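You operate a simulated robot arm through the tools that you are given. There is no shell and no other tool. Be economical: measure what you need, move in short steps, check, and stop when the job is done.

Carry out the task below with a simulated two-armed robot. There is one attempt and no reset: what you move stays moved.

TASK
On the cab bench top, fold the rag in half, so that its two long edges meet.

Only the result counts: the job must be done as asked and must still hold three seconds after the hand-in. Knocking over, shifting, dropping, spilling or breaking anything else fails it. Flat cloth is picked up by pressing the open fingertips on it (5 to 10 N) and closing them slowly along it; thin cloth reads only 2 to 8 mm in the jaws.

THE ROBOT
Two 7-joint arms with two-finger parallel grippers on one trunk, on a base that drives. Base frame: it is fixed to the floor where the robot stands at the start and does not move with it; the origin is under the middle of the robot, x ahead of it, y to its left, z up; the surface under the hand at the start is at about z = 860. Lengths are in mm, angles in rad, forces in N, time in s.
The left shoulder is at the start at [70, 134, 1151], the right one opposite. With the tool pointing down near the work surface each hand reaches from about 180 to 640 mm from the robot's upright axis, wherever it stands, measured 20 degrees to its own side. Places, roughly: cab bench top [600, -400, 900]. Payload 1.57 kg a hand.
Tool frame (each hand has its own): the origin (TCP) lies between the finger pads and is the grasp point; the fingertips stand 30 mm ahead of it; z points along the fingers, y is the line along which they close. Largest opening 80 mm; finger width 17, thickness 12; the body of the gripper, 40 by 82 mm, starts 80 mm behind the TCP.
Orientation is that of the tool frame in the base frame, as a unit quaternion [w, x, y, z]. With the fingers straight down and closing along the base's y, the tool's x points along the base's -x, its y along +y and its z along -z.

THE INTERFACE
- The arms move only by the tool jog_arm. It takes "left_motion", "right_motion" or both (then of equal length, played together; a hand with none holds still); each is a list that holds one entry, the list of rows, each a list of 6 numbers: the shift along the tool's x, y, z in mm, then the turn, a rotation vector about the tool's x, y, z in rad. In form: [[[x, y, z, wx, wy, wz], ...]]. A call has 1 to 12 rows; each row shifts and turns the commanded pose from where the row before left it, along the tool's axes as they then stand. "left_fingers" and "right_fingers" are, for a hand that has rows, the opening, from 0 (shut) to 1 (fully open), set as the call begins (left out, the last holds). A row lasts 0.2 s, in which the tool goes at most 50 mm and 0.15 rad; a call with a longer step from one row to the next is refused whole, and so is a gripper value outside its range. A pose out of reach is approached as far as the arm can. The call stops where the force on the tool passes 40 N (or 10 N more than at its start, if that is more) or the arm is blocked; 0.2 s more then pass. The fingers move at their own pace (about 153 mm/s each) and stop on an object; they squeeze with about 37 N. The grip force told is the motor's: it shows also when the fingers shut on nothing. Time passes only in rows, and 0.2 s behind the last, so rows that do not move let the fingers close. It gives the time, the measured TCP pose, the force on the tool (base axes), the opening and the grip force at its end, in the units of the frame above (readings bear some noise), with the torque about the TCP (base axes, N m) and any sound that the robot's microphone picked up.
- Cameras (640 x 400 px; columns grow to the right, rows downward): "scene" is now at [124.5, 21.8, 1361.4]; the picture's right is [0.27, -0.96, 0.00], its down [-0.72, -0.20, -0.66] and it looks along [0.63, 0.18, -0.75] (base axes); focal length 257 px, centre (320, 200). "left" rides on the left gripper at [72, 7, -122] in its tool frame; the picture's right is [-0.09, 1.00, 0.00], its down [-0.84, -0.08, -0.54] and it looks along [-0.54, -0.05, 0.84] (tool axes); focal length 238 px, centre (320, 200). "right" rides on the right gripper at [72, -7, -122] in its tool frame; the picture's right is [0.09, 1.00, 0.00], its down [-0.84, 0.08, -0.54] and it looks along [-0.54, 0.05, 0.84] (tool axes); focal length 238 px, centre (320, 200). There is no depth. A picture from a camera that has moved, and an enlarged one, comes with that camera's place and axes in the base frame and with its lens.
- get_image(camera): a new picture of that camera. It takes no simulated time.
- move_column(by): slides the trunk up (or, below 0, down) by that many mm; the arms and the scene camera ride with it, the base frame stays. It gives what a move gives, with no picture.
- drive_base(legs): drives the robot by 1 to 6 legs, each [ahead, left, turn to the left] in mm, mm and rad, along the robot's own axes; the way and the turn of a leg run together, so that a leg with both is an arc; at most 1500 mm and 3.142 rad a leg. The arms and the cameras ride along, it lands a little off, and it stops where it bumps. It gives what a move gives.
- turn_head(pan, tilt): turns the head with the scene camera to pan (to the left, within 1.501 rad either way) and tilt (down, from -0.506 to 1.204), counted from straight ahead of the robot. It gives what a move gives.
- close_up(camera, box): a new picture of the part [left, top, right, bottom] of that camera's present view, enlarged. It takes no simulated time.
- sign_off(): hands the job in; it is judged then, once.

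Work in short steps. Places have to be worked out from the pictures, the camera data and where the tool is seen: move nearer, look again, correct. Check each grasp and each placing, and mend what went wrong. You have 120 turns and 108 pictures in all, those below and enlarged ones among them. Open the grippers and draw the arms clear of the work before you hand the job in, unless the task says otherwise.

The tools are called after ">>>" as a command line: name --argument value ..., lists and objects as JSON in quotes. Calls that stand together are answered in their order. jog_arm: Moves the arms, as the interface text tells. Its arguments: {"type":"object","properties":{"left_motion":{"type":"array","items":{"type":"array","items":{"type":"array","items":{"type":"number"}}}},"left_fingers":{"type":"number"},"right_motion":{"type":"array","items":{"type":"array","items":{"type":"array","items":{"type":"number"}}}},"right_fingers":{"type":"number"}},"required":[]} The other tools are called the same way: move_column (by) slides the trunk up or down; drive_base (legs) drives the base; turn_head (pan, tilt) turns the head that bears the scene camera; get_image (camera) takes a picture; close_up (camera, box) takes an enlarged picture of a part of a camera's view; sign_off () hands the job in.

At the start:

```text
time_s: 0.0
left_eef_pos: [425.8, 332.7, 1103.1]
left_orientation: [0.0, 0.0, 1.0, 0.0]
left_force: [0.5, -0.1, -0.4]
left_wrist_torque: [-0.02, 0.01, 0.0]
left_width: 80.0
left_grip_force: 0.1
right_eef_pos: [437.4, -108.4, 1098.4]
right_orientation: [-0.001, 0.0, 1.0, 0.0]
right_force: [-1.0, 0.5, 1.0]
right_wrist_torque: [0.01, -0.05, 0.0]
right_width: 79.9
right_grip_force: 0.1
trunk travel left (down, up): [-725.0, 215.0]
robot x, y, heading: [0.6, 1.4, -0.001]
head pan, tilt: [0.271, 0.852]
```

scene: 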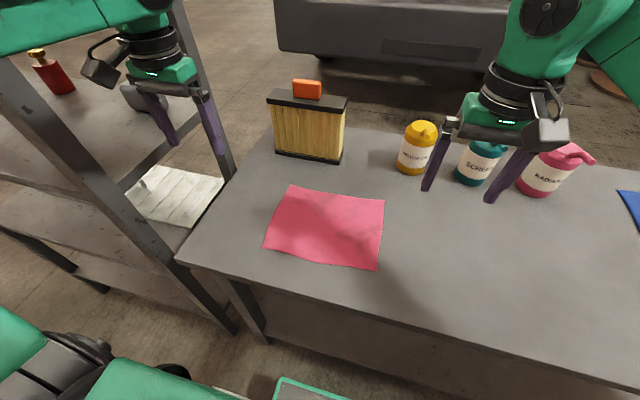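
right: 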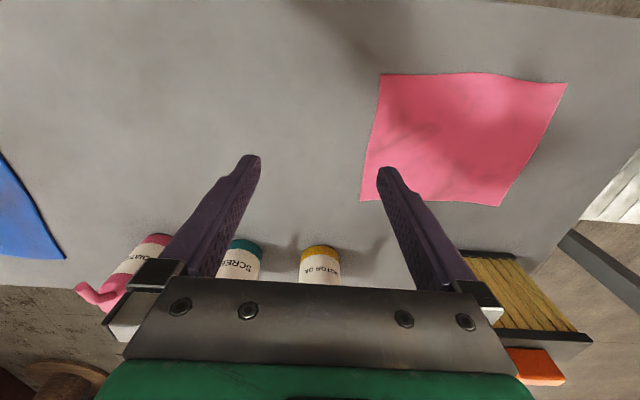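
left: 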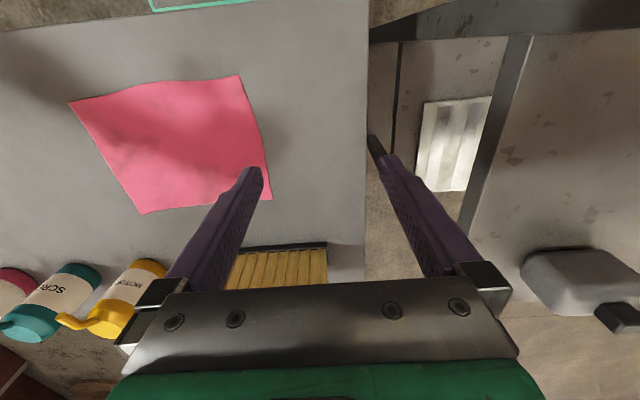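

The pink cloth lies near (465, 100) and there is something blue to the right; I look to the right first to see what is the rag.

>>> turn_head --pan -0.6 --tilt 0.75

>>> get_image --camera "scene"

```text
time_s: 1.2
left_eef_pos: [425.3, 331.5, 1102.6]
left_orientation: [0.0, 0.0, 1.0, 0.0]
left_force: [0.1, 0.1, -0.2]
left_wrist_torque: [-0.01, -0.02, -0.03]
left_width: 80.0
left_grip_force: 0.1
right_eef_pos: [435.6, -107.2, 1098.3]
right_orientation: [-0.001, 0.0, 1.0, 0.0]
right_force: [0.5, -0.7, -0.1]
right_wrist_torque: [0.0, 0.02, -0.02]
right_width: 80.2
right_grip_force: 0.2
trunk travel left (down, up): [-725.0, 215.0]
robot x, y, heading: [3.4, -1.8, 0.0]
head pan, tilt: [-0.6, 0.75]
```

```text
104 pictures are left
camera scene: at [117.7, -45.9, 1369.5], right [-0.56, -0.83, 0.0], down [-0.56, 0.38, -0.73], along [0.6, -0.41, -0.68], focal length 257 px, centre (320, 200)
```

scene: 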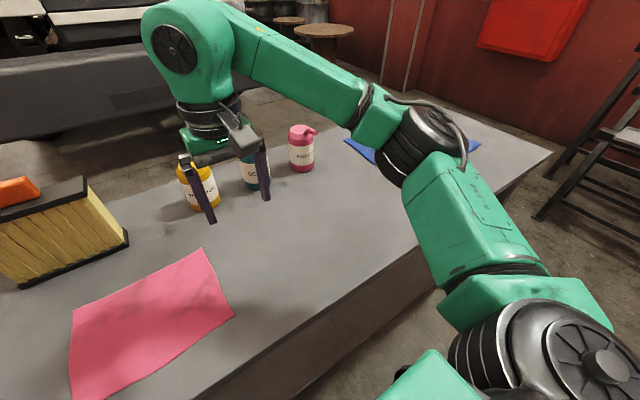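

Another blue thing lies at the far right. I move the right hand 250 mm to the right, high up, to see it with its camera.

>>> jog_arm --right_motion '[[[0, -50, 0, 0, 0, 0], [0, -50, 0, 0, 0, 0], [0, -50, 0, 0, 0, 0], [0, -50, 0, 0, 0, 0], [0, -50, 0, 0, 0, 0]]]'

>>> get_image --camera "right"

>>> get_image --camera "scene"

```text
time_s: 2.4
left_eef_pos: [425.3, 331.2, 1105.0]
left_orientation: [0.002, 0.0, 1.0, 0.001]
left_force: [0.3, -0.6, 0.6]
left_wrist_torque: [0.02, -0.02, 0.0]
left_width: 79.8
left_grip_force: 0.1
right_eef_pos: [434.2, -358.0, 1097.9]
right_orientation: [-0.001, 0.001, 1.0, 0.001]
right_force: [-0.6, 0.5, 0.0]
right_wrist_torque: [0.01, 0.04, -0.01]
right_width: 80.2
right_grip_force: 0.1
trunk travel left (down, up): [-725.0, 215.0]
robot x, y, heading: [-0.2, 3.1, 0.0]
head pan, tilt: [-0.6, 0.75]
```

```text
103 pictures are left
camera right: at [360.2, -363.0, 1219.5], right [-0.09, 1.0, 0.0], down [0.84, 0.08, 0.54], along [0.54, 0.05, -0.84], focal length 238 px, centre (320, 200)
```

right: 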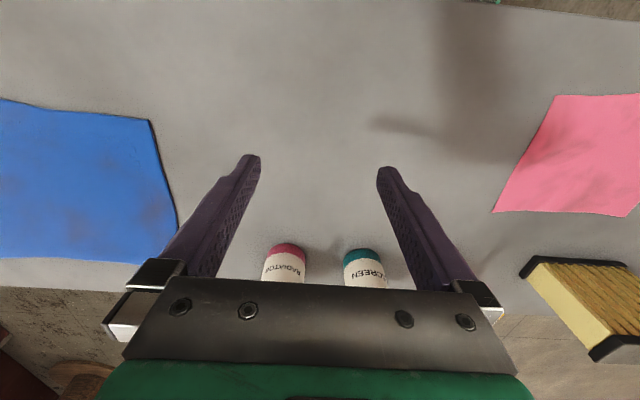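

```text
102 pictures are left
camera scene: at [117.0, -47.8, 1369.5], right [-0.56, -0.83, 0.0], down [-0.56, 0.39, -0.73], along [0.6, -0.41, -0.68], focal length 257 px, centre (320, 200)
```

scene: 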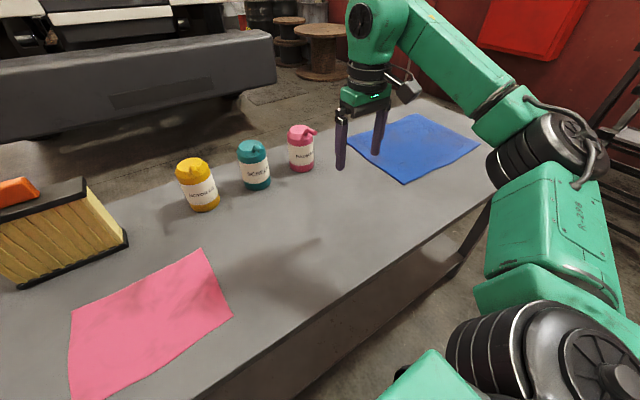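

There are two cloths. I enlarge both to see which one is the rag.

>>> close_up --camera "scene" --box '[320, 90, 500, 200]'

>>> close_up --camera "scene" --box '[40, 230, 260, 400]'

>>> turn_head --pan -0.95 --tilt 0.6

>>> get_image --camera "scene"

```text
3.56 times, centred on (410, 145) of scene
camera zoom: at [117.0, -47.8, 1369.5], right [-0.56, -0.83, 0.0], down [-0.56, 0.39, -0.73], along [0.6, -0.41, -0.68], focal length 913 px, centre (0, 396)
```

zoom: 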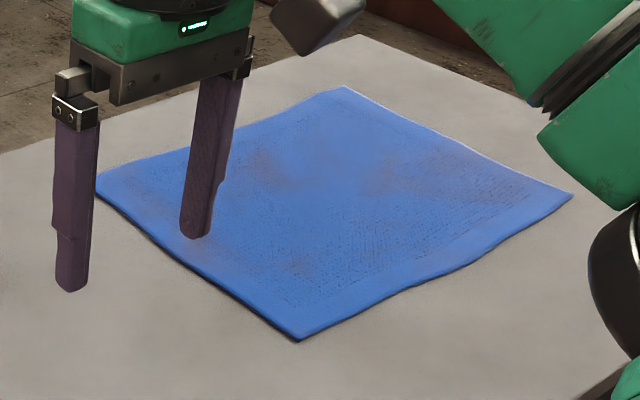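

```text
2.35 times, centred on (150, 315) of scene
camera zoom: at [117.0, -47.8, 1369.5], right [-0.56, -0.83, 0.0], down [-0.56, 0.39, -0.73], along [0.6, -0.41, -0.68], focal length 604 px, centre (720, -71)
```

zoom: 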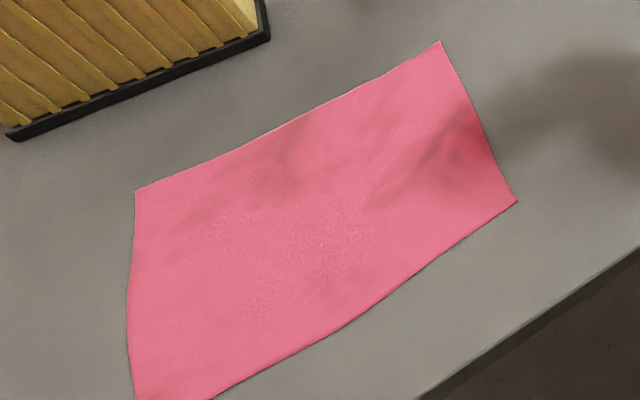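

```text
time_s: 3.2
left_eef_pos: [425.9, 331.6, 1103.7]
left_orientation: [0.0, 0.0, 1.0, 0.0]
left_force: [0.4, 0.4, -0.2]
left_wrist_torque: [0.0, 0.01, 0.03]
left_width: 79.8
left_grip_force: 0.1
right_eef_pos: [434.3, -355.5, 1098.7]
right_orientation: [0.0, 0.001, 1.0, 0.0]
right_force: [0.1, -0.2, 0.1]
right_wrist_torque: [-0.01, -0.02, 0.0]
right_width: 80.0
right_grip_force: 0.0
trunk travel left (down, up): [-725.0, 215.0]
robot x, y, heading: [-2.6, 1.0, -0.001]
head pan, tilt: [-0.949, 0.6]
```

```text
99 pictures are left
camera scene: at [100.8, -70.6, 1382.4], right [-0.81, -0.58, 0.0], down [-0.33, 0.46, -0.82], along [0.48, -0.67, -0.57], focal length 257 px, centre (320, 200)
```

scene: 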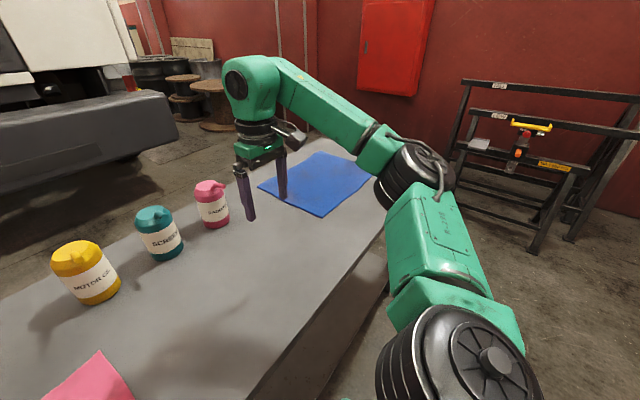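

The blue cloth is a large, thick, hemmed towel (≈420×318). The pink one is thin and about 250×200 with its long edges along y, so I take it as the rag. I bring both hands back above its near edge and re-measure.

>>> jog_arm --left_motion '[[[10.7, -16.4, 13, 0, 0, 0], [10.7, -16.4, 13, 0, 0, 0], [10.7, -16.4, 13, 0, 0, 0], [10.7, -16.4, 13, 0, 0, 0], [10.7, -16.4, 13, 0, 0, 0], [10.7, -16.4, 13, 0, 0, 0], [10.7, -16.4, 13, 0, 0, 0], [10.7, -16.4, 13, 0, 0, 0]]]' --right_motion '[[[11.7, 44.5, 12.3, 0, 0, 0], [11.7, 44.5, 12.3, 0, 0, 0], [11.7, 44.5, 12.3, 0, 0, 0], [11.7, 44.5, 12.3, 0, 0, 0], [11.7, 44.5, 12.3, 0, 0, 0], [11.7, 44.5, 12.3, 0, 0, 0], [11.7, 44.5, 12.3, 0, 0, 0], [11.7, 44.5, 12.3, 0, 0, 0]]]'

>>> turn_head --pan 0.2 --tilt 1.0

>>> get_image --camera "scene"

>>> get_image --camera "left"

>>> get_image --camera "right"

```text
time_s: 5.0
left_eef_pos: [342.7, 198.2, 996.4]
left_orientation: [0.0, 0.0, 1.0, -0.001]
left_force: [0.3, 0.0, -0.7]
left_wrist_torque: [-0.01, 0.01, 0.0]
left_width: 79.9
left_grip_force: 0.0
right_eef_pos: [342.1, 0.5, 997.1]
right_orientation: [0.001, 0.0, 1.0, -0.001]
right_force: [-0.1, -0.1, -0.3]
right_wrist_torque: [0.01, 0.02, -0.02]
right_width: 79.9
right_grip_force: 0.1
trunk travel left (down, up): [-725.0, 215.0]
robot x, y, heading: [1.0, 0.6, -0.003]
head pan, tilt: [-0.949, 0.6]
```

```text
time_s: 6.4
left_eef_pos: [342.3, 197.9, 998.0]
left_orientation: [0.001, 0.0, 1.0, 0.0]
left_force: [-0.2, -0.2, -0.8]
left_wrist_torque: [-0.01, -0.02, 0.02]
left_width: 80.1
left_grip_force: 0.0
right_eef_pos: [342.2, -2.3, 996.4]
right_orientation: [0.0, 0.0, 1.0, 0.0]
right_force: [-0.3, -0.1, 0.1]
right_wrist_torque: [0.01, -0.01, 0.0]
right_width: 80.0
right_grip_force: 0.0
trunk travel left (down, up): [-725.0, 215.0]
robot x, y, heading: [0.9, 0.8, -0.002]
head pan, tilt: [0.201, 1.0]
```

```text
98 pictures are left
camera scene: at [117.5, 14.6, 1350.4], right [0.2, -0.98, 0.0], down [-0.82, -0.17, -0.54], along [0.53, 0.11, -0.84], focal length 257 px, centre (320, 200)
```

scene: 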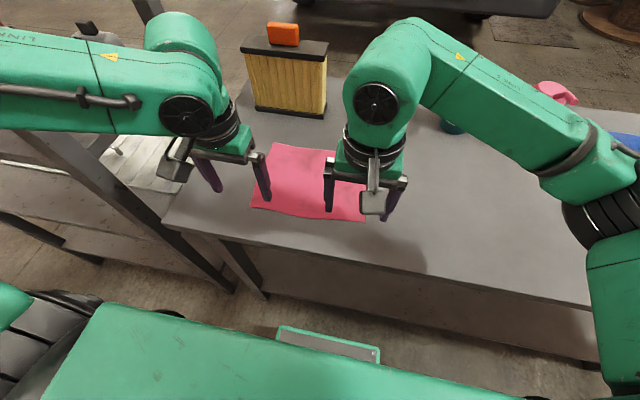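

```text
97 pictures are left
camera left: at [270.3, 203.8, 1119.4], right [0.09, 1.0, 0.0], down [0.84, -0.08, 0.54], along [0.54, -0.05, -0.84], focal length 238 px, centre (320, 200)
```

left: 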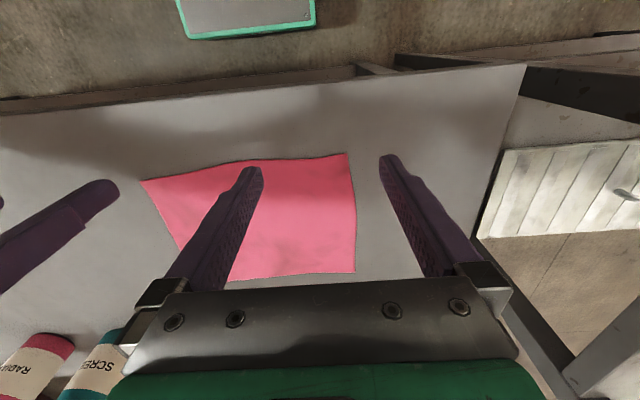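

```text
96 pictures are left
camera right: at [269.0, -8.1, 1118.9], right [-0.09, 1.0, 0.0], down [0.84, 0.08, 0.54], along [0.54, 0.05, -0.84], focal length 238 px, centre (320, 200)
```

right: 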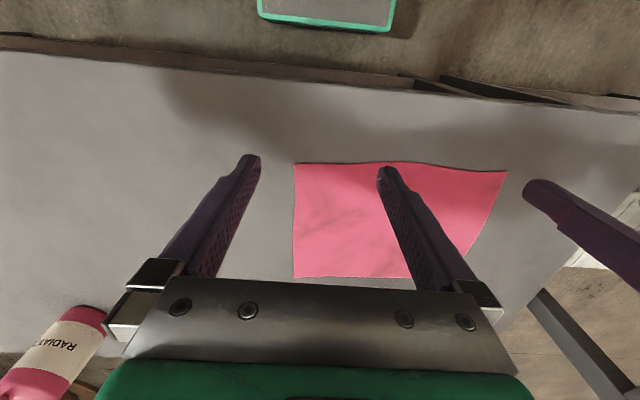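

Corners: near-left (375,226), near-right (388,-28), far-left (582,232), far-right (592,-21). I tilt both hands 0.4 rad (pointing away) and go to just above the near edge, fingers part-closed.

>>> jog_arm --left_motion '[[[0, 0, 0, 0, -0.1, 0], [0, 0, 0, 0, -0.1, 0], [0, 0, 0, 0, -0.1, 0], [0, 0, 0, 0, -0.1, 0], [0, 1.2, 24, 0, 0, 0], [0, 1.2, 24, 0, 0, 0], [0, 1.2, 24, 0, 0, 0], [0, 1.2, 24, 0, 0, 0]]]' --right_motion '[[[0, 0, 0, 0, -0.1, 0], [0, 0, 0, 0, -0.1, 0], [0, 0, 0, 0, -0.1, 0], [0, 0, 0, 0, -0.1, 0], [-2.8, -0.7, 24.6, 0, 0, 0], [-2.8, -0.7, 24.6, 0, 0, 0], [-2.8, -0.7, 24.6, 0, 0, 0], [-2.8, -0.7, 24.6, 0, 0, 0]]]' --left_fingers 0.3 --right_fingers 0.3

>>> get_image --camera "left"

>>> get_image --camera "right"

>>> close_up --camera "scene" --box '[160, 120, 440, 295]'

```text
time_s: 8.2
left_eef_pos: [403.2, 216.4, 937.6]
left_orientation: [0.124, 0.0, 0.992, -0.001]
left_force: [0.3, 0.5, -0.7]
left_wrist_torque: [0.03, 0.0, -0.01]
left_width: 24.2
left_grip_force: 0.1
left hand out of reach, approached as far as the arm can: row 1, 2, 3, 4
right_eef_pos: [389.9, -3.4, 911.0]
right_orientation: [0.197, 0.001, 0.98, 0.0]
right_force: [0.9, 0.1, -1.0]
right_wrist_torque: [-0.02, 0.05, 0.0]
right_width: 24.0
right_grip_force: 0.1
trunk travel left (down, up): [-725.0, 215.0]
robot x, y, heading: [-2.7, 2.9, 0.001]
head pan, tilt: [0.201, 1.0]
```

```text
95 pictures are left
camera left: at [304.0, 223.0, 1037.0], right [0.09, 1.0, 0.02], down [0.68, -0.08, 0.73], along [0.73, -0.05, -0.68], focal length 238 px, centre (320, 200)
```

left: 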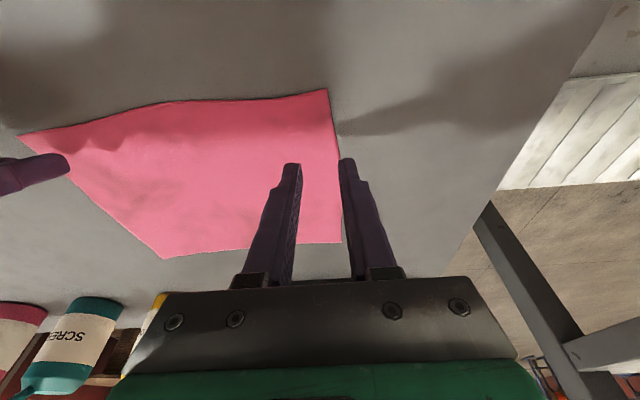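

```text
94 pictures are left
camera right: at [276.0, -8.2, 995.7], right [-0.09, 1.0, -0.04], down [0.56, 0.08, 0.82], along [0.82, 0.05, -0.57], focal length 238 px, centre (320, 200)
```

right: 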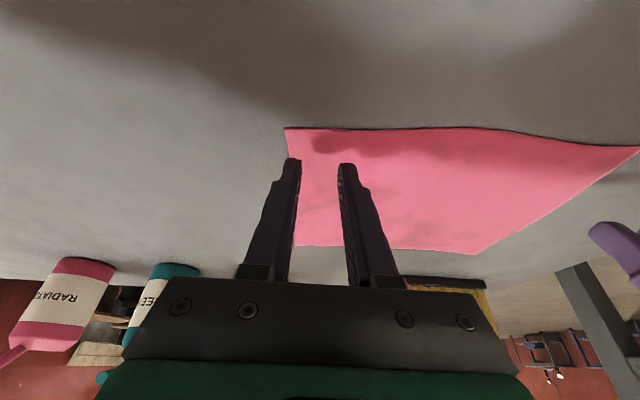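

```text
2.29 times, centred on (300, 208) of scene
camera zoom: at [119.8, 15.2, 1350.2], right [0.2, -0.98, 0.0], down [-0.83, -0.17, -0.54], along [0.53, 0.11, -0.84], focal length 587 px, centre (366, 183)
```

zoom: 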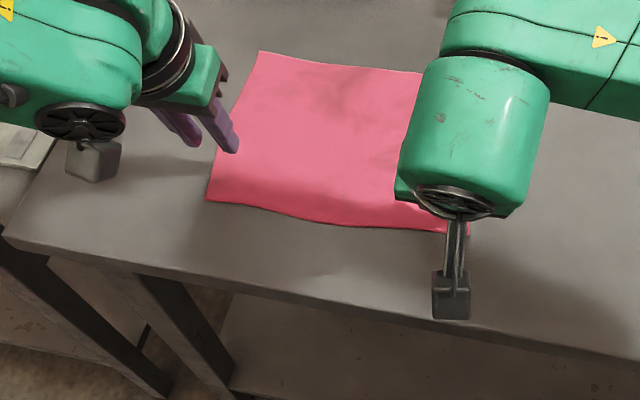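

The left hand fell behind its commanded pose near its inner reach limit. I let it settle and see where it goes.

>>> jog_arm --left_motion '[[[0, 0, 0, 0, 0, 0], [0, 0, 0, 0, 0, 0], [0, 0, 0, 0, 0, 0]]]'

```text
time_s: 9.0
left_eef_pos: [401.8, 215.8, 938.6]
left_orientation: [0.126, -0.001, 0.992, 0.001]
left_force: [-1.1, -1.0, -0.1]
left_wrist_torque: [0.0, 0.0, 0.02]
left_width: 24.1
left_grip_force: 0.1
right_eef_pos: [389.7, -4.5, 912.1]
right_orientation: [0.198, 0.0, 0.98, 0.0]
right_force: [0.9, -0.3, -0.9]
right_wrist_torque: [0.0, 0.03, 0.0]
right_width: 24.0
right_grip_force: 0.0
trunk travel left (down, up): [-725.0, 215.0]
robot x, y, heading: [-0.9, -0.1, -0.002]
head pan, tilt: [0.201, 1.0]
```

The left hand holds a tilt of 0.25 rad. I move it over the near edge at that tilt.

>>> jog_arm --left_motion '[[[11.7, -6.5, 11.5, 0, 0, 0], [11.7, -6.5, 11.5, 0, 0, 0]]]'

>>> get_image --camera "left"

```text
time_s: 9.6
left_eef_pos: [408.2, 204.2, 937.5]
left_orientation: [0.124, -0.001, 0.992, 0.0]
left_force: [0.0, 0.2, 0.3]
left_wrist_torque: [0.0, 0.02, 0.03]
left_width: 24.0
left_grip_force: 0.1
left hand out of reach, approached as far as the arm can: row 1, 2
right_eef_pos: [389.1, -3.0, 912.0]
right_orientation: [0.199, 0.0, 0.98, 0.0]
right_force: [0.1, -0.3, 0.0]
right_wrist_torque: [0.02, -0.01, -0.03]
right_width: 24.0
right_grip_force: 0.1
trunk travel left (down, up): [-725.0, 215.0]
robot x, y, heading: [0.3, 0.3, 0.005]
head pan, tilt: [0.201, 1.0]
```

```text
92 pictures are left
camera left: at [308.8, 210.0, 1037.1], right [0.09, 1.0, 0.02], down [0.68, -0.08, 0.73], along [0.73, -0.05, -0.68], focal length 238 px, centre (320, 200)
```

left: 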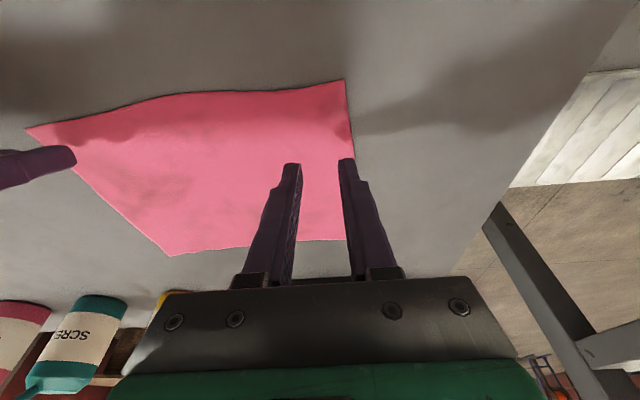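

The left hand is too near the robot's body to tilt there. I raise the hands a little, then drive 80 mm back and 60 mm left to sit symmetric to the rag.

>>> jog_arm --left_motion '[[[0, 0, -20, 0, 0, 0], [0, 0, -20, 0, 0, 0]]]' --right_motion '[[[0, 0, -25, 0, 0, 0], [0, 0, -25, 0, 0, 0]]]'

>>> drive_base --legs '[[-80, 0, 0], [0, 60, 0]]'

>>> get_image --camera "scene"

```text
time_s: 10.2
left_eef_pos: [397.1, 205.4, 976.0]
left_orientation: [0.126, 0.0, 0.992, 0.0]
left_force: [0.9, -0.9, -0.2]
left_wrist_torque: [0.0, 0.02, 0.01]
left_width: 23.9
left_grip_force: 0.1
right_eef_pos: [371.3, -2.9, 960.3]
right_orientation: [0.2, 0.001, 0.98, 0.0]
right_force: [0.3, 0.1, 0.0]
right_wrist_torque: [-0.03, -0.04, 0.0]
right_width: 23.9
right_grip_force: 0.0
trunk travel left (down, up): [-725.0, 215.0]
robot x, y, heading: [-2.0, -0.3, -0.006]
head pan, tilt: [0.201, 1.0]
```

```text
time_s: 11.8
left_eef_pos: [319.3, 263.0, 976.8]
left_orientation: [0.124, 0.0, 0.992, 0.001]
left_force: [-0.6, -0.3, -0.4]
left_wrist_torque: [0.02, -0.01, 0.01]
left_width: 23.9
left_grip_force: 0.1
right_eef_pos: [291.5, 54.0, 960.9]
right_orientation: [0.198, 0.0, 0.98, 0.001]
right_force: [-0.1, -0.8, -1.2]
right_wrist_torque: [-0.02, 0.01, -0.02]
right_width: 23.9
right_grip_force: 0.1
trunk travel left (down, up): [-725.0, 215.0]
robot x, y, heading: [-83.1, 54.7, -0.001]
head pan, tilt: [0.201, 1.0]
```

```text
91 pictures are left
camera scene: at [37.1, 70.8, 1350.4], right [0.2, -0.98, 0.0], down [-0.83, -0.16, -0.54], along [0.53, 0.11, -0.84], focal length 257 px, centre (320, 200)
```

scene: 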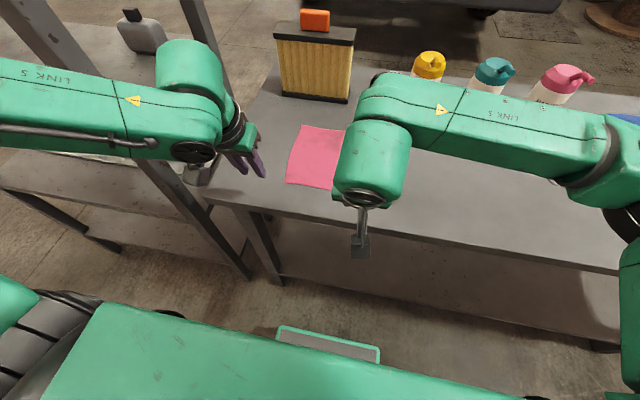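

Now both hands go to just above the near edge at tilt 0.4.

>>> jog_arm --left_motion '[[[-11, -15, 18.3, 0, 0, 0], [-11, -15, 18.3, 0, 0, 0], [-11, -15, 18.3, 0, 0, 0], [-11, -15, 18.3, 0, 0, 0], [0, 0, 0, 0, -0.075, 0], [0, 0, 0, 0, -0.075, 0]]]' --right_motion '[[[-18, -14.75, 21.4, 0, 0, 0], [-18, -14.75, 21.4, 0, 0, 0], [-18, -14.75, 21.4, 0, 0, 0], [-18, -14.75, 21.4, 0, 0, 0], [0, 0, 0, 0, 0, 0], [0, 0, 0, 0, 0, 0]]]'

>>> get_image --camera "left"

>>> get_image --camera "right"

```text
time_s: 13.2
left_eef_pos: [379.0, 204.5, 914.9]
left_orientation: [0.199, 0.001, 0.98, 0.0]
left_force: [0.6, -0.3, 0.3]
left_wrist_torque: [0.0, 0.01, 0.01]
left_width: 24.0
left_grip_force: 0.1
right_eef_pos: [392.3, -2.2, 908.3]
right_orientation: [0.199, 0.001, 0.98, 0.0]
right_force: [-0.1, -0.7, -0.8]
right_wrist_torque: [0.02, -0.01, 0.01]
right_width: 24.0
right_grip_force: 0.1
trunk travel left (down, up): [-725.0, 215.0]
robot x, y, heading: [-79.0, 58.0, -0.002]
head pan, tilt: [0.201, 1.0]
```

```text
90 pictures are left
camera left: at [265.5, 211.5, 999.5], right [0.09, 1.0, 0.04], down [0.56, -0.08, 0.83], along [0.83, -0.05, -0.56], focal length 238 px, centre (320, 200)
```

left: 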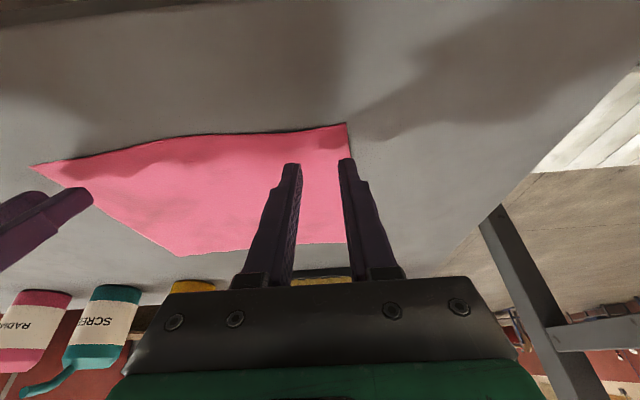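

```text
89 pictures are left
camera right: at [276.5, -7.4, 993.2], right [-0.08, 1.0, -0.04], down [0.56, 0.08, 0.83], along [0.82, 0.05, -0.56], focal length 238 px, centre (320, 200)
```

right: 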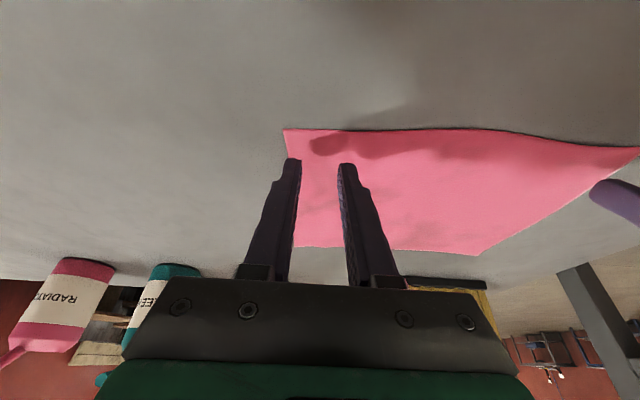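

Positions agree. I lower both hands straight down (left 20, right 14 mm) and read the force.

>>> jog_arm --left_motion '[[[1.9, 0, 4.6, 0, 0, 0], [1.9, 0, 4.6, 0, 0, 0], [1.9, 0, 4.6, 0, 0, 0], [1.9, 0, 4.6, 0, 0, 0]]]' --right_motion '[[[1.4, -0.5, 3.2, 0, 0, 0], [1.4, -0.5, 3.2, 0, 0, 0], [1.4, -0.5, 3.2, 0, 0, 0], [1.4, -0.5, 3.2, 0, 0, 0]]]'

```text
time_s: 14.2
left_eef_pos: [380.8, 204.7, 895.8]
left_orientation: [0.199, 0.001, 0.98, -0.001]
left_force: [0.3, 0.7, -0.4]
left_wrist_torque: [0.0, -0.04, 0.04]
left_width: 24.1
left_grip_force: 0.0
right_eef_pos: [392.4, -3.3, 897.1]
right_orientation: [0.199, 0.001, 0.98, -0.001]
right_force: [0.0, 0.4, -0.7]
right_wrist_torque: [0.02, -0.04, -0.03]
right_width: 23.8
right_grip_force: 0.1
trunk travel left (down, up): [-725.0, 215.0]
robot x, y, heading: [-79.9, 59.3, -0.006]
head pan, tilt: [0.201, 1.0]
```

No contact yet; 4 mm more.

>>> jog_arm --left_motion '[[[0.8, 0, 1.8, 0, 0, 0], [0.8, 0, 1.8, 0, 0, 0]]]' --right_motion '[[[0.8, 0, 1.8, 0, 0, 0], [0.8, 0, 1.8, 0, 0, 0]]]'

```text
time_s: 14.8
left_eef_pos: [380.6, 204.9, 893.4]
left_orientation: [0.2, 0.001, 0.98, 0.0]
left_force: [0.4, -0.4, 5.2]
left_wrist_torque: [-0.02, -0.06, 0.01]
left_width: 23.9
left_grip_force: 0.1
right_eef_pos: [389.8, -4.1, 892.6]
right_orientation: [0.199, 0.001, 0.98, 0.0]
right_force: [0.8, -0.1, 3.3]
right_wrist_torque: [-0.02, -0.05, -0.05]
right_width: 24.2
right_grip_force: 0.1
trunk travel left (down, up): [-725.0, 215.0]
robot x, y, heading: [-80.2, 57.3, 0.001]
head pan, tilt: [0.201, 1.0]
```

Both touch (5 and 3 N). I press slightly more and begin closing in small steps.

>>> jog_arm --left_motion '[[[0.2, 0, 0.5, 0, 0, 0], [0, 0, 0, 0, 0, 0]]]' --right_motion '[[[0.4, 0, 1, 0, 0, 0], [0, 0, 0, 0, 0, 0]]]'

>>> jog_arm --left_motion '[[[0, 0, 0, 0, 0, 0]]]' --right_motion '[[[0, 0, 0, 0, 0, 0]]]' --left_fingers 0.23 --right_fingers 0.23

>>> close_up --camera "left" --box '[220, 100, 420, 225]'

>>> close_up --camera "right" --box '[220, 100, 420, 225]'

```text
time_s: 15.4
left_eef_pos: [377.3, 205.9, 891.9]
left_orientation: [0.2, 0.001, 0.98, -0.001]
left_force: [0.3, 0.4, 5.4]
left_wrist_torque: [-0.03, -0.06, 0.02]
left_width: 24.1
left_grip_force: 0.0
right_eef_pos: [390.6, -5.0, 891.5]
right_orientation: [0.201, 0.0, 0.98, 0.001]
right_force: [0.7, 0.0, 14.6]
right_wrist_torque: [-0.03, -0.1, 0.02]
right_width: 24.3
right_grip_force: 0.1
trunk travel left (down, up): [-725.0, 215.0]
robot x, y, heading: [-81.6, 62.2, -0.008]
head pan, tilt: [0.201, 1.0]
```

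```text
time_s: 15.8
left_eef_pos: [376.9, 206.3, 892.3]
left_orientation: [0.201, 0.001, 0.98, -0.001]
left_force: [0.0, -0.8, 4.5]
left_wrist_torque: [-0.04, -0.03, 0.01]
left_width: 17.3
left_grip_force: 0.1
right_eef_pos: [390.0, -4.0, 892.6]
right_orientation: [0.201, 0.001, 0.98, 0.001]
right_force: [0.6, 0.8, 17.8]
right_wrist_torque: [0.01, -0.14, 0.01]
right_width: 17.6
right_grip_force: 0.1
trunk travel left (down, up): [-725.0, 215.0]
robot x, y, heading: [-79.4, 60.3, -0.003]
head pan, tilt: [0.201, 1.0]
```

```text
3.20 times, centred on (320, 162) of left
camera zoom: at [263.3, 211.8, 976.0], right [0.09, 1.0, 0.04], down [0.56, -0.08, 0.83], along [0.83, -0.05, -0.56], focal length 763 px, centre (320, 320)
```

zoom: 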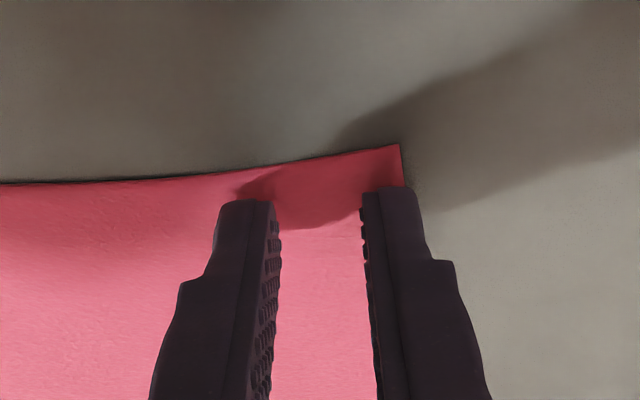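

```text
3.20 times, centred on (320, 162) of right
camera zoom: at [273.9, -9.4, 975.8], right [-0.08, 1.0, -0.04], down [0.56, 0.08, 0.83], along [0.83, 0.05, -0.56], focal length 763 px, centre (320, 320)
```

zoom: 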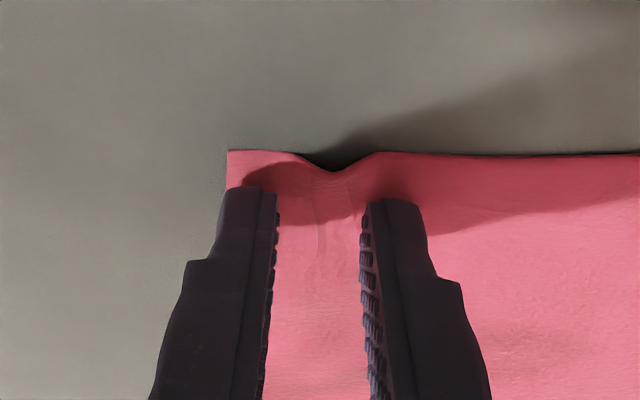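

The right side is buckling into a ridge; the left needs a bit more pressure. I press the left 0.8 mm and close further.

>>> jog_arm --left_motion '[[[0.3, 0, 0.8, 0, 0, 0], [0, 0, 0, 0, 0, 0]]]' --right_motion '[[[0, 0, 0, 0, 0, 0], [0, 0, 0, 0, 0, 0]]]' --right_fingers 0.16

>>> jog_arm --left_motion '[[[0, 0, 0, 0, 0, 0]]]' --right_motion '[[[0, 0, 0, 0, 0, 0]]]' --left_fingers 0.16 --right_fingers 0.1

>>> close_up --camera "left" --box '[220, 100, 420, 225]'

>>> close_up --camera "right" --box '[220, 100, 420, 225]'

```text
time_s: 16.4
left_eef_pos: [376.5, 205.3, 893.1]
left_orientation: [0.201, 0.001, 0.98, 0.0]
left_force: [-0.4, -0.7, 8.0]
left_wrist_torque: [0.0, -0.03, 0.02]
left_width: 17.0
left_grip_force: 0.0
right_eef_pos: [389.8, -4.8, 893.1]
right_orientation: [0.202, 0.001, 0.979, 0.0]
right_force: [3.5, 1.5, 20.0]
right_wrist_torque: [0.07, -0.15, 0.02]
right_width: 12.8
right_grip_force: 0.0
trunk travel left (down, up): [-725.0, 215.0]
robot x, y, heading: [-81.6, 62.8, -0.005]
head pan, tilt: [0.201, 1.0]
```

```text
time_s: 16.8
left_eef_pos: [376.1, 205.2, 892.8]
left_orientation: [0.202, 0.001, 0.979, 0.0]
left_force: [1.3, -0.9, 5.7]
left_wrist_torque: [-0.02, -0.05, 0.01]
left_width: 11.2
left_grip_force: 0.1
right_eef_pos: [387.9, -3.8, 891.3]
right_orientation: [0.201, 0.001, 0.98, 0.0]
right_force: [1.0, 0.7, 22.6]
right_wrist_torque: [-0.02, -0.12, 0.01]
right_width: 8.3
right_grip_force: 0.2
trunk travel left (down, up): [-725.0, 215.0]
robot x, y, heading: [-78.6, 58.7, -0.001]
head pan, tilt: [0.201, 1.0]
```

```text
3.20 times, centred on (320, 162) of left
camera zoom: at [262.9, 211.8, 975.8], right [0.09, 1.0, 0.04], down [0.56, -0.08, 0.83], along [0.83, -0.05, -0.56], focal length 763 px, centre (320, 320)
```

zoom: 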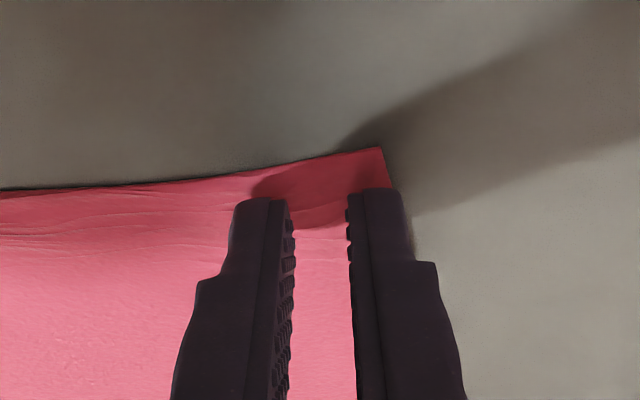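

```text
3.20 times, centred on (320, 162) of right
camera zoom: at [272.7, -9.5, 975.8], right [-0.08, 1.0, -0.04], down [0.56, 0.08, 0.83], along [0.83, 0.05, -0.56], focal length 763 px, centre (320, 320)
```

zoom: 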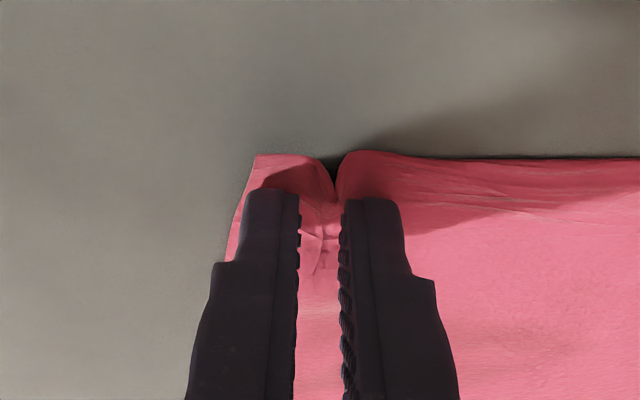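

The right ridge is well in the jaws: close it fully. The left slipped; I reopen it and press harder (about +2 mm).

>>> jog_arm --left_motion '[[[0, 0, 0, 0, 0, 0], [0.6, 0, 1.2, 0, 0, 0], [0.4, 0, 1, 0, 0, 0]]]' --right_motion '[[[0, 0, 0, 0, 0, 0], [0, 0, 0, 0, 0, 0], [0, 0, 0, 0, 0, 0]]]' --right_fingers 0 --left_fingers 0.3

```text
time_s: 17.6
left_eef_pos: [375.7, 205.8, 892.4]
left_orientation: [0.204, 0.0, 0.979, 0.001]
left_force: [-4.1, 1.8, 27.0]
left_wrist_torque: [0.0, -0.02, -0.01]
left_width: 20.0
left_grip_force: 0.1
right_eef_pos: [386.5, -5.2, 892.1]
right_orientation: [0.201, 0.001, 0.98, 0.0]
right_force: [2.0, 2.2, 12.1]
right_wrist_torque: [0.07, -0.1, 0.01]
right_width: 1.9
right_grip_force: 23.6
trunk travel left (down, up): [-725.0, 215.0]
robot x, y, heading: [-78.3, 57.8, -0.004]
head pan, tilt: [0.201, 1.0]
```

Left force 27 N is too much; I ease it slightly and start closing it stepwise.

>>> jog_arm --left_motion '[[[-0.3, 0, -0.7, 0, 0, 0], [0, 0, 0, 0, 0, 0]]]'

>>> jog_arm --left_motion '[[[0, 0, 0, 0, 0, 0]]]' --left_fingers 0.2

>>> jog_arm --left_motion '[[[0, 0, 0, 0, 0, 0]]]' --left_fingers 0.14

>>> close_up --camera "left" --box '[220, 100, 420, 225]'

>>> close_up --camera "right" --box '[220, 100, 420, 225]'

```text
time_s: 18.2
left_eef_pos: [377.5, 204.9, 891.2]
left_orientation: [0.203, 0.002, 0.979, -0.001]
left_force: [2.9, 1.2, 24.7]
left_wrist_torque: [-0.02, -0.2, 0.03]
left_width: 20.3
left_grip_force: 0.1
right_eef_pos: [386.0, -5.2, 892.5]
right_orientation: [0.201, 0.001, 0.98, -0.001]
right_force: [-2.7, 0.4, 12.8]
right_wrist_torque: [0.06, 0.05, -0.04]
right_width: 1.7
right_grip_force: 23.8
trunk travel left (down, up): [-725.0, 215.0]
robot x, y, heading: [-80.3, 59.0, -0.006]
head pan, tilt: [0.201, 1.0]
```

```text
time_s: 18.6
left_eef_pos: [376.5, 203.7, 892.4]
left_orientation: [0.202, 0.001, 0.979, 0.0]
left_force: [0.5, -2.9, 25.2]
left_wrist_torque: [-0.14, -0.1, -0.01]
left_width: 15.7
left_grip_force: 0.0
right_eef_pos: [386.6, -4.5, 893.0]
right_orientation: [0.201, 0.0, 0.979, 0.001]
right_force: [-1.7, 3.9, 10.7]
right_wrist_torque: [0.11, 0.04, -0.02]
right_width: 2.3
right_grip_force: 23.9
trunk travel left (down, up): [-725.0, 215.0]
robot x, y, heading: [-82.1, 60.1, -0.002]
head pan, tilt: [0.201, 1.0]
```

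```text
time_s: 19.0
left_eef_pos: [377.0, 203.8, 891.1]
left_orientation: [0.201, 0.001, 0.98, -0.001]
left_force: [-0.2, -2.4, 27.5]
left_wrist_torque: [-0.09, -0.12, 0.02]
left_width: 10.7
left_grip_force: 0.0
right_eef_pos: [387.2, -4.8, 892.0]
right_orientation: [0.201, 0.0, 0.98, 0.0]
right_force: [0.3, 3.4, 7.9]
right_wrist_torque: [0.09, -0.01, 0.0]
right_width: 1.9
right_grip_force: 24.3
trunk travel left (down, up): [-725.0, 215.0]
robot x, y, heading: [-79.4, 56.1, 0.001]
head pan, tilt: [0.201, 1.0]
```

```text
3.20 times, centred on (320, 162) of left
camera zoom: at [262.0, 211.0, 975.3], right [0.09, 1.0, 0.04], down [0.55, -0.08, 0.83], along [0.83, -0.05, -0.56], focal length 763 px, centre (320, 320)
```

zoom: 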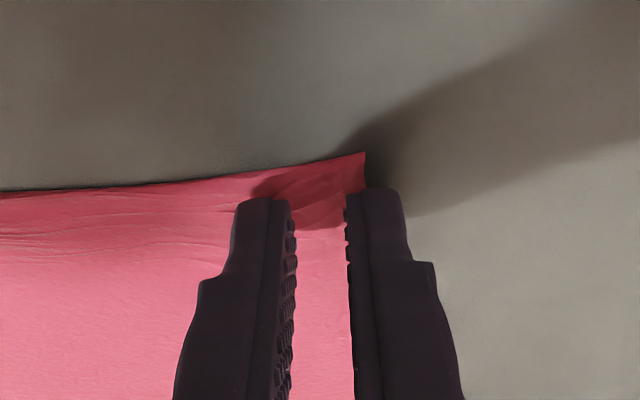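

```text
3.20 times, centred on (320, 162) of right
camera zoom: at [271.4, -10.4, 975.8], right [-0.08, 1.0, -0.04], down [0.56, 0.08, 0.83], along [0.83, 0.05, -0.56], focal length 763 px, centre (320, 320)
```

zoom: 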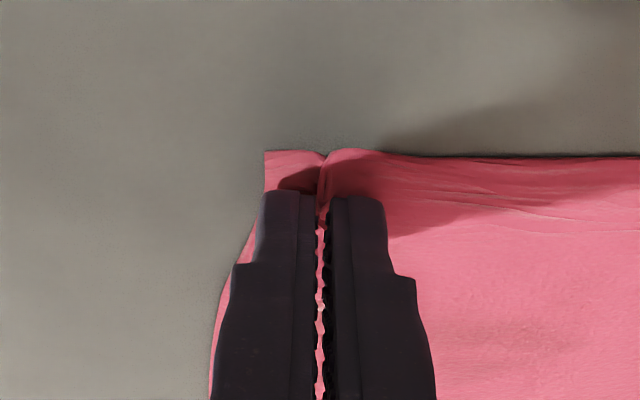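

The left outer finger left the cloth. I lift, reopen, shift 17 mm inward and come down again; the right keeps its grip.

>>> jog_arm --left_motion '[[[-1.9, 0, -4.6, 0, 0, 0], [-1.9, 0, -4.6, 0, 0, 0], [0, -8.5, 0, 0, 0, 0], [0, -8.5, 0, 0, 0, 0], [1.6, 0, 3.7, 0, 0, 0], [1.6, 0, 3.7, 0, 0, 0]]]' --left_fingers 0.3

>>> close_up --camera "left" --box '[220, 100, 420, 225]'

```text
time_s: 20.4
left_eef_pos: [378.1, 187.6, 892.6]
left_orientation: [0.201, 0.0, 0.98, 0.0]
left_force: [-0.6, 1.0, 4.5]
left_wrist_torque: [0.05, -0.04, -0.02]
left_width: 24.1
left_grip_force: 0.0
right_eef_pos: [390.2, -5.9, 891.6]
right_orientation: [0.201, 0.001, 0.98, 0.0]
right_force: [3.8, -1.5, 21.2]
right_wrist_torque: [-0.01, -0.16, 0.0]
right_width: 2.3
right_grip_force: 23.3
trunk travel left (down, up): [-725.0, 215.0]
robot x, y, heading: [-80.8, 65.2, -0.002]
head pan, tilt: [0.201, 1.0]
```

```text
3.20 times, centred on (320, 162) of left
camera zoom: at [263.8, 193.8, 975.9], right [0.09, 1.0, 0.04], down [0.56, -0.08, 0.83], along [0.83, -0.05, -0.56], focal length 763 px, centre (320, 320)
```

zoom: 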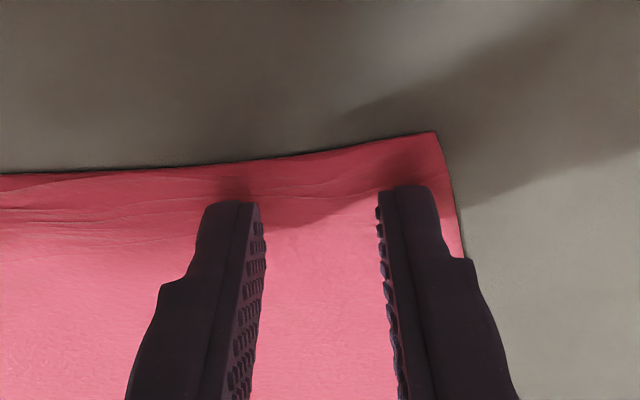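

Both left fingers are on the cloth now. Press ~1.2 mm more and close stepwise.

>>> jog_arm --left_motion '[[[0.5, 0, 1.2, 0, 0, 0], [0, 0, 0, 0, 0, 0]]]'

>>> jog_arm --left_motion '[[[0, 0, 0, 0, 0, 0]]]' --left_fingers 0.23

>>> jog_arm --left_motion '[[[0, 0, 0, 0, 0, 0]]]' --left_fingers 0.17

>>> close_up --camera "left" --box '[220, 100, 420, 225]'

```text
time_s: 21.0
left_eef_pos: [377.6, 188.6, 892.8]
left_orientation: [0.202, 0.002, 0.979, -0.001]
left_force: [0.0, 1.4, 12.1]
left_wrist_torque: [0.07, -0.05, 0.02]
left_width: 24.1
left_grip_force: 0.2
right_eef_pos: [388.0, -4.0, 892.1]
right_orientation: [0.202, 0.001, 0.979, 0.0]
right_force: [3.0, -1.1, 20.1]
right_wrist_torque: [0.04, -0.22, -0.01]
right_width: 1.9
right_grip_force: 23.6
trunk travel left (down, up): [-725.0, 215.0]
robot x, y, heading: [-81.1, 58.9, -0.002]
head pan, tilt: [0.201, 1.0]
```

```text
time_s: 21.4
left_eef_pos: [376.6, 187.3, 891.6]
left_orientation: [0.201, 0.001, 0.98, 0.0]
left_force: [1.3, -0.8, 13.9]
left_wrist_torque: [0.0, -0.07, -0.02]
left_width: 17.6
left_grip_force: 0.0
right_eef_pos: [387.1, -5.0, 891.0]
right_orientation: [0.201, 0.0, 0.98, 0.0]
right_force: [3.7, 0.5, 20.7]
right_wrist_torque: [0.07, -0.21, 0.0]
right_width: 2.0
right_grip_force: 23.3
trunk travel left (down, up): [-725.0, 215.0]
robot x, y, heading: [-81.9, 61.5, -0.003]
head pan, tilt: [0.201, 1.0]
```

```text
time_s: 21.8
left_eef_pos: [377.9, 185.6, 892.1]
left_orientation: [0.201, 0.001, 0.98, 0.0]
left_force: [0.9, -2.9, 15.6]
left_wrist_torque: [-0.05, -0.09, 0.02]
left_width: 13.8
left_grip_force: 0.2
right_eef_pos: [387.0, -4.1, 891.7]
right_orientation: [0.201, 0.001, 0.98, 0.001]
right_force: [3.8, 2.9, 18.9]
right_wrist_torque: [0.08, -0.16, -0.03]
right_width: 1.8
right_grip_force: 24.0
trunk travel left (down, up): [-725.0, 215.0]
robot x, y, heading: [-78.5, 58.3, -0.002]
head pan, tilt: [0.201, 1.0]
```

```text
3.20 times, centred on (320, 162) of left
camera zoom: at [263.3, 193.2, 975.5], right [0.09, 1.0, 0.04], down [0.55, -0.08, 0.83], along [0.83, -0.05, -0.56], focal length 763 px, centre (320, 320)
```

zoom: 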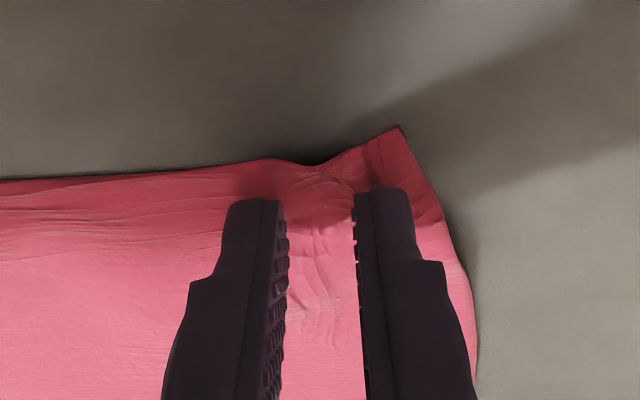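

A ridge is forming on the left; I continue closing.

>>> jog_arm --left_motion '[[[0, 0, 0, 0, 0, 0]]]' --left_fingers 0.1

>>> jog_arm --left_motion '[[[0, 0, 0, 0, 0, 0], [0, 0, 0, 0, 0, 0]]]' --left_fingers 0

>>> close_up --camera "left" --box '[220, 100, 420, 225]'

```text
time_s: 22.2
left_eef_pos: [376.8, 187.7, 891.6]
left_orientation: [0.202, 0.001, 0.979, 0.0]
left_force: [0.6, -5.6, 18.2]
left_wrist_torque: [-0.14, -0.08, 0.0]
left_width: 7.4
left_grip_force: 5.8
right_eef_pos: [387.5, -4.9, 892.3]
right_orientation: [0.201, 0.001, 0.98, 0.001]
right_force: [3.0, 5.9, 16.4]
right_wrist_torque: [0.22, -0.13, 0.01]
right_width: 2.1
right_grip_force: 23.7
trunk travel left (down, up): [-725.0, 215.0]
robot x, y, heading: [-81.8, 60.8, 0.001]
head pan, tilt: [0.201, 1.0]
```

```text
time_s: 22.8
left_eef_pos: [375.2, 186.0, 892.4]
left_orientation: [0.202, 0.001, 0.979, -0.001]
left_force: [-0.3, -9.6, 19.5]
left_wrist_torque: [-0.27, -0.09, -0.03]
left_width: 2.0
left_grip_force: 23.9
right_eef_pos: [388.3, -4.1, 891.9]
right_orientation: [0.201, 0.002, 0.98, 0.0]
right_force: [0.9, 10.7, 16.7]
right_wrist_torque: [0.38, -0.12, -0.03]
right_width: 1.8
right_grip_force: 24.0
trunk travel left (down, up): [-725.0, 215.0]
robot x, y, heading: [-79.8, 60.8, 0.003]
head pan, tilt: [0.201, 1.0]
```

```text
3.20 times, centred on (320, 162) of left
camera zoom: at [262.8, 193.1, 975.6], right [0.09, 1.0, 0.04], down [0.55, -0.08, 0.83], along [0.83, -0.05, -0.56], focal length 763 px, centre (320, 320)
```

zoom: 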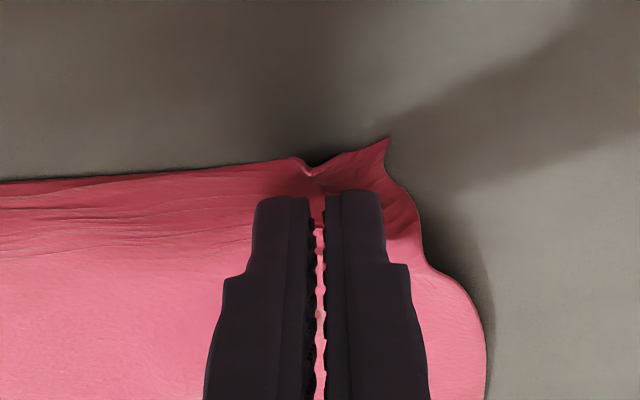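

Both jaws hold with ~10 N tension between them. I lift 40 mm while easing the hands together by 4 mm each.

>>> jog_arm --left_motion '[[[-1.6, -2, -3.7, 0, 0, 0], [-1.6, -2, -3.7, 0, 0, 0], [-3.9, 0, -9.2, 0, 0, 0], [-3.9, 0, -9.2, 0, 0, 0], [-3.9, 0, -9.2, 0, 0, 0]]]' --right_motion '[[[-1.6, 2, -3.7, 0, 0, 0], [-1.6, 2, -3.7, 0, 0, 0], [-3.9, 0, -9.2, 0, 0, 0], [-3.9, 0, -9.2, 0, 0, 0], [-3.9, 0, -9.2, 0, 0, 0]]]'

>>> get_image --camera "left"

>>> get_image --camera "right"

```text
time_s: 24.0
left_eef_pos: [379.8, 183.3, 926.3]
left_orientation: [0.199, 0.001, 0.98, 0.0]
left_force: [-0.4, -2.3, 1.1]
left_wrist_torque: [-0.06, -0.02, 0.03]
left_width: 1.7
left_grip_force: 23.3
right_eef_pos: [392.7, -1.8, 928.0]
right_orientation: [0.199, 0.001, 0.98, -0.001]
right_force: [-0.3, 2.1, 0.5]
right_wrist_torque: [0.09, 0.01, -0.01]
right_width: 2.0
right_grip_force: 23.7
trunk travel left (down, up): [-725.0, 215.0]
robot x, y, heading: [-79.9, 62.8, -0.005]
head pan, tilt: [0.201, 1.0]
```

```text
79 pictures are left
camera left: at [266.8, 189.7, 1011.2], right [0.09, 1.0, 0.04], down [0.56, -0.08, 0.83], along [0.82, -0.05, -0.56], focal length 238 px, centre (320, 200)
```

left: 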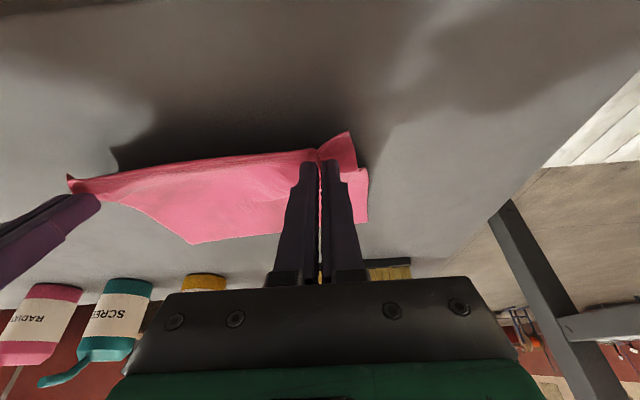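

```text
78 pictures are left
camera right: at [276.5, -6.6, 1012.3], right [-0.08, 1.0, -0.04], down [0.56, 0.08, 0.82], along [0.82, 0.05, -0.56], focal length 238 px, centre (320, 200)
```

right: 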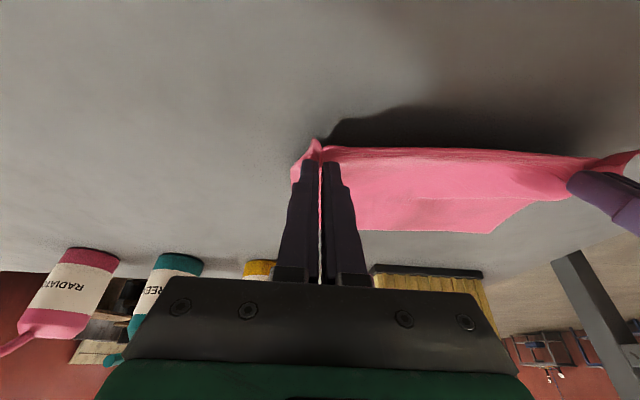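

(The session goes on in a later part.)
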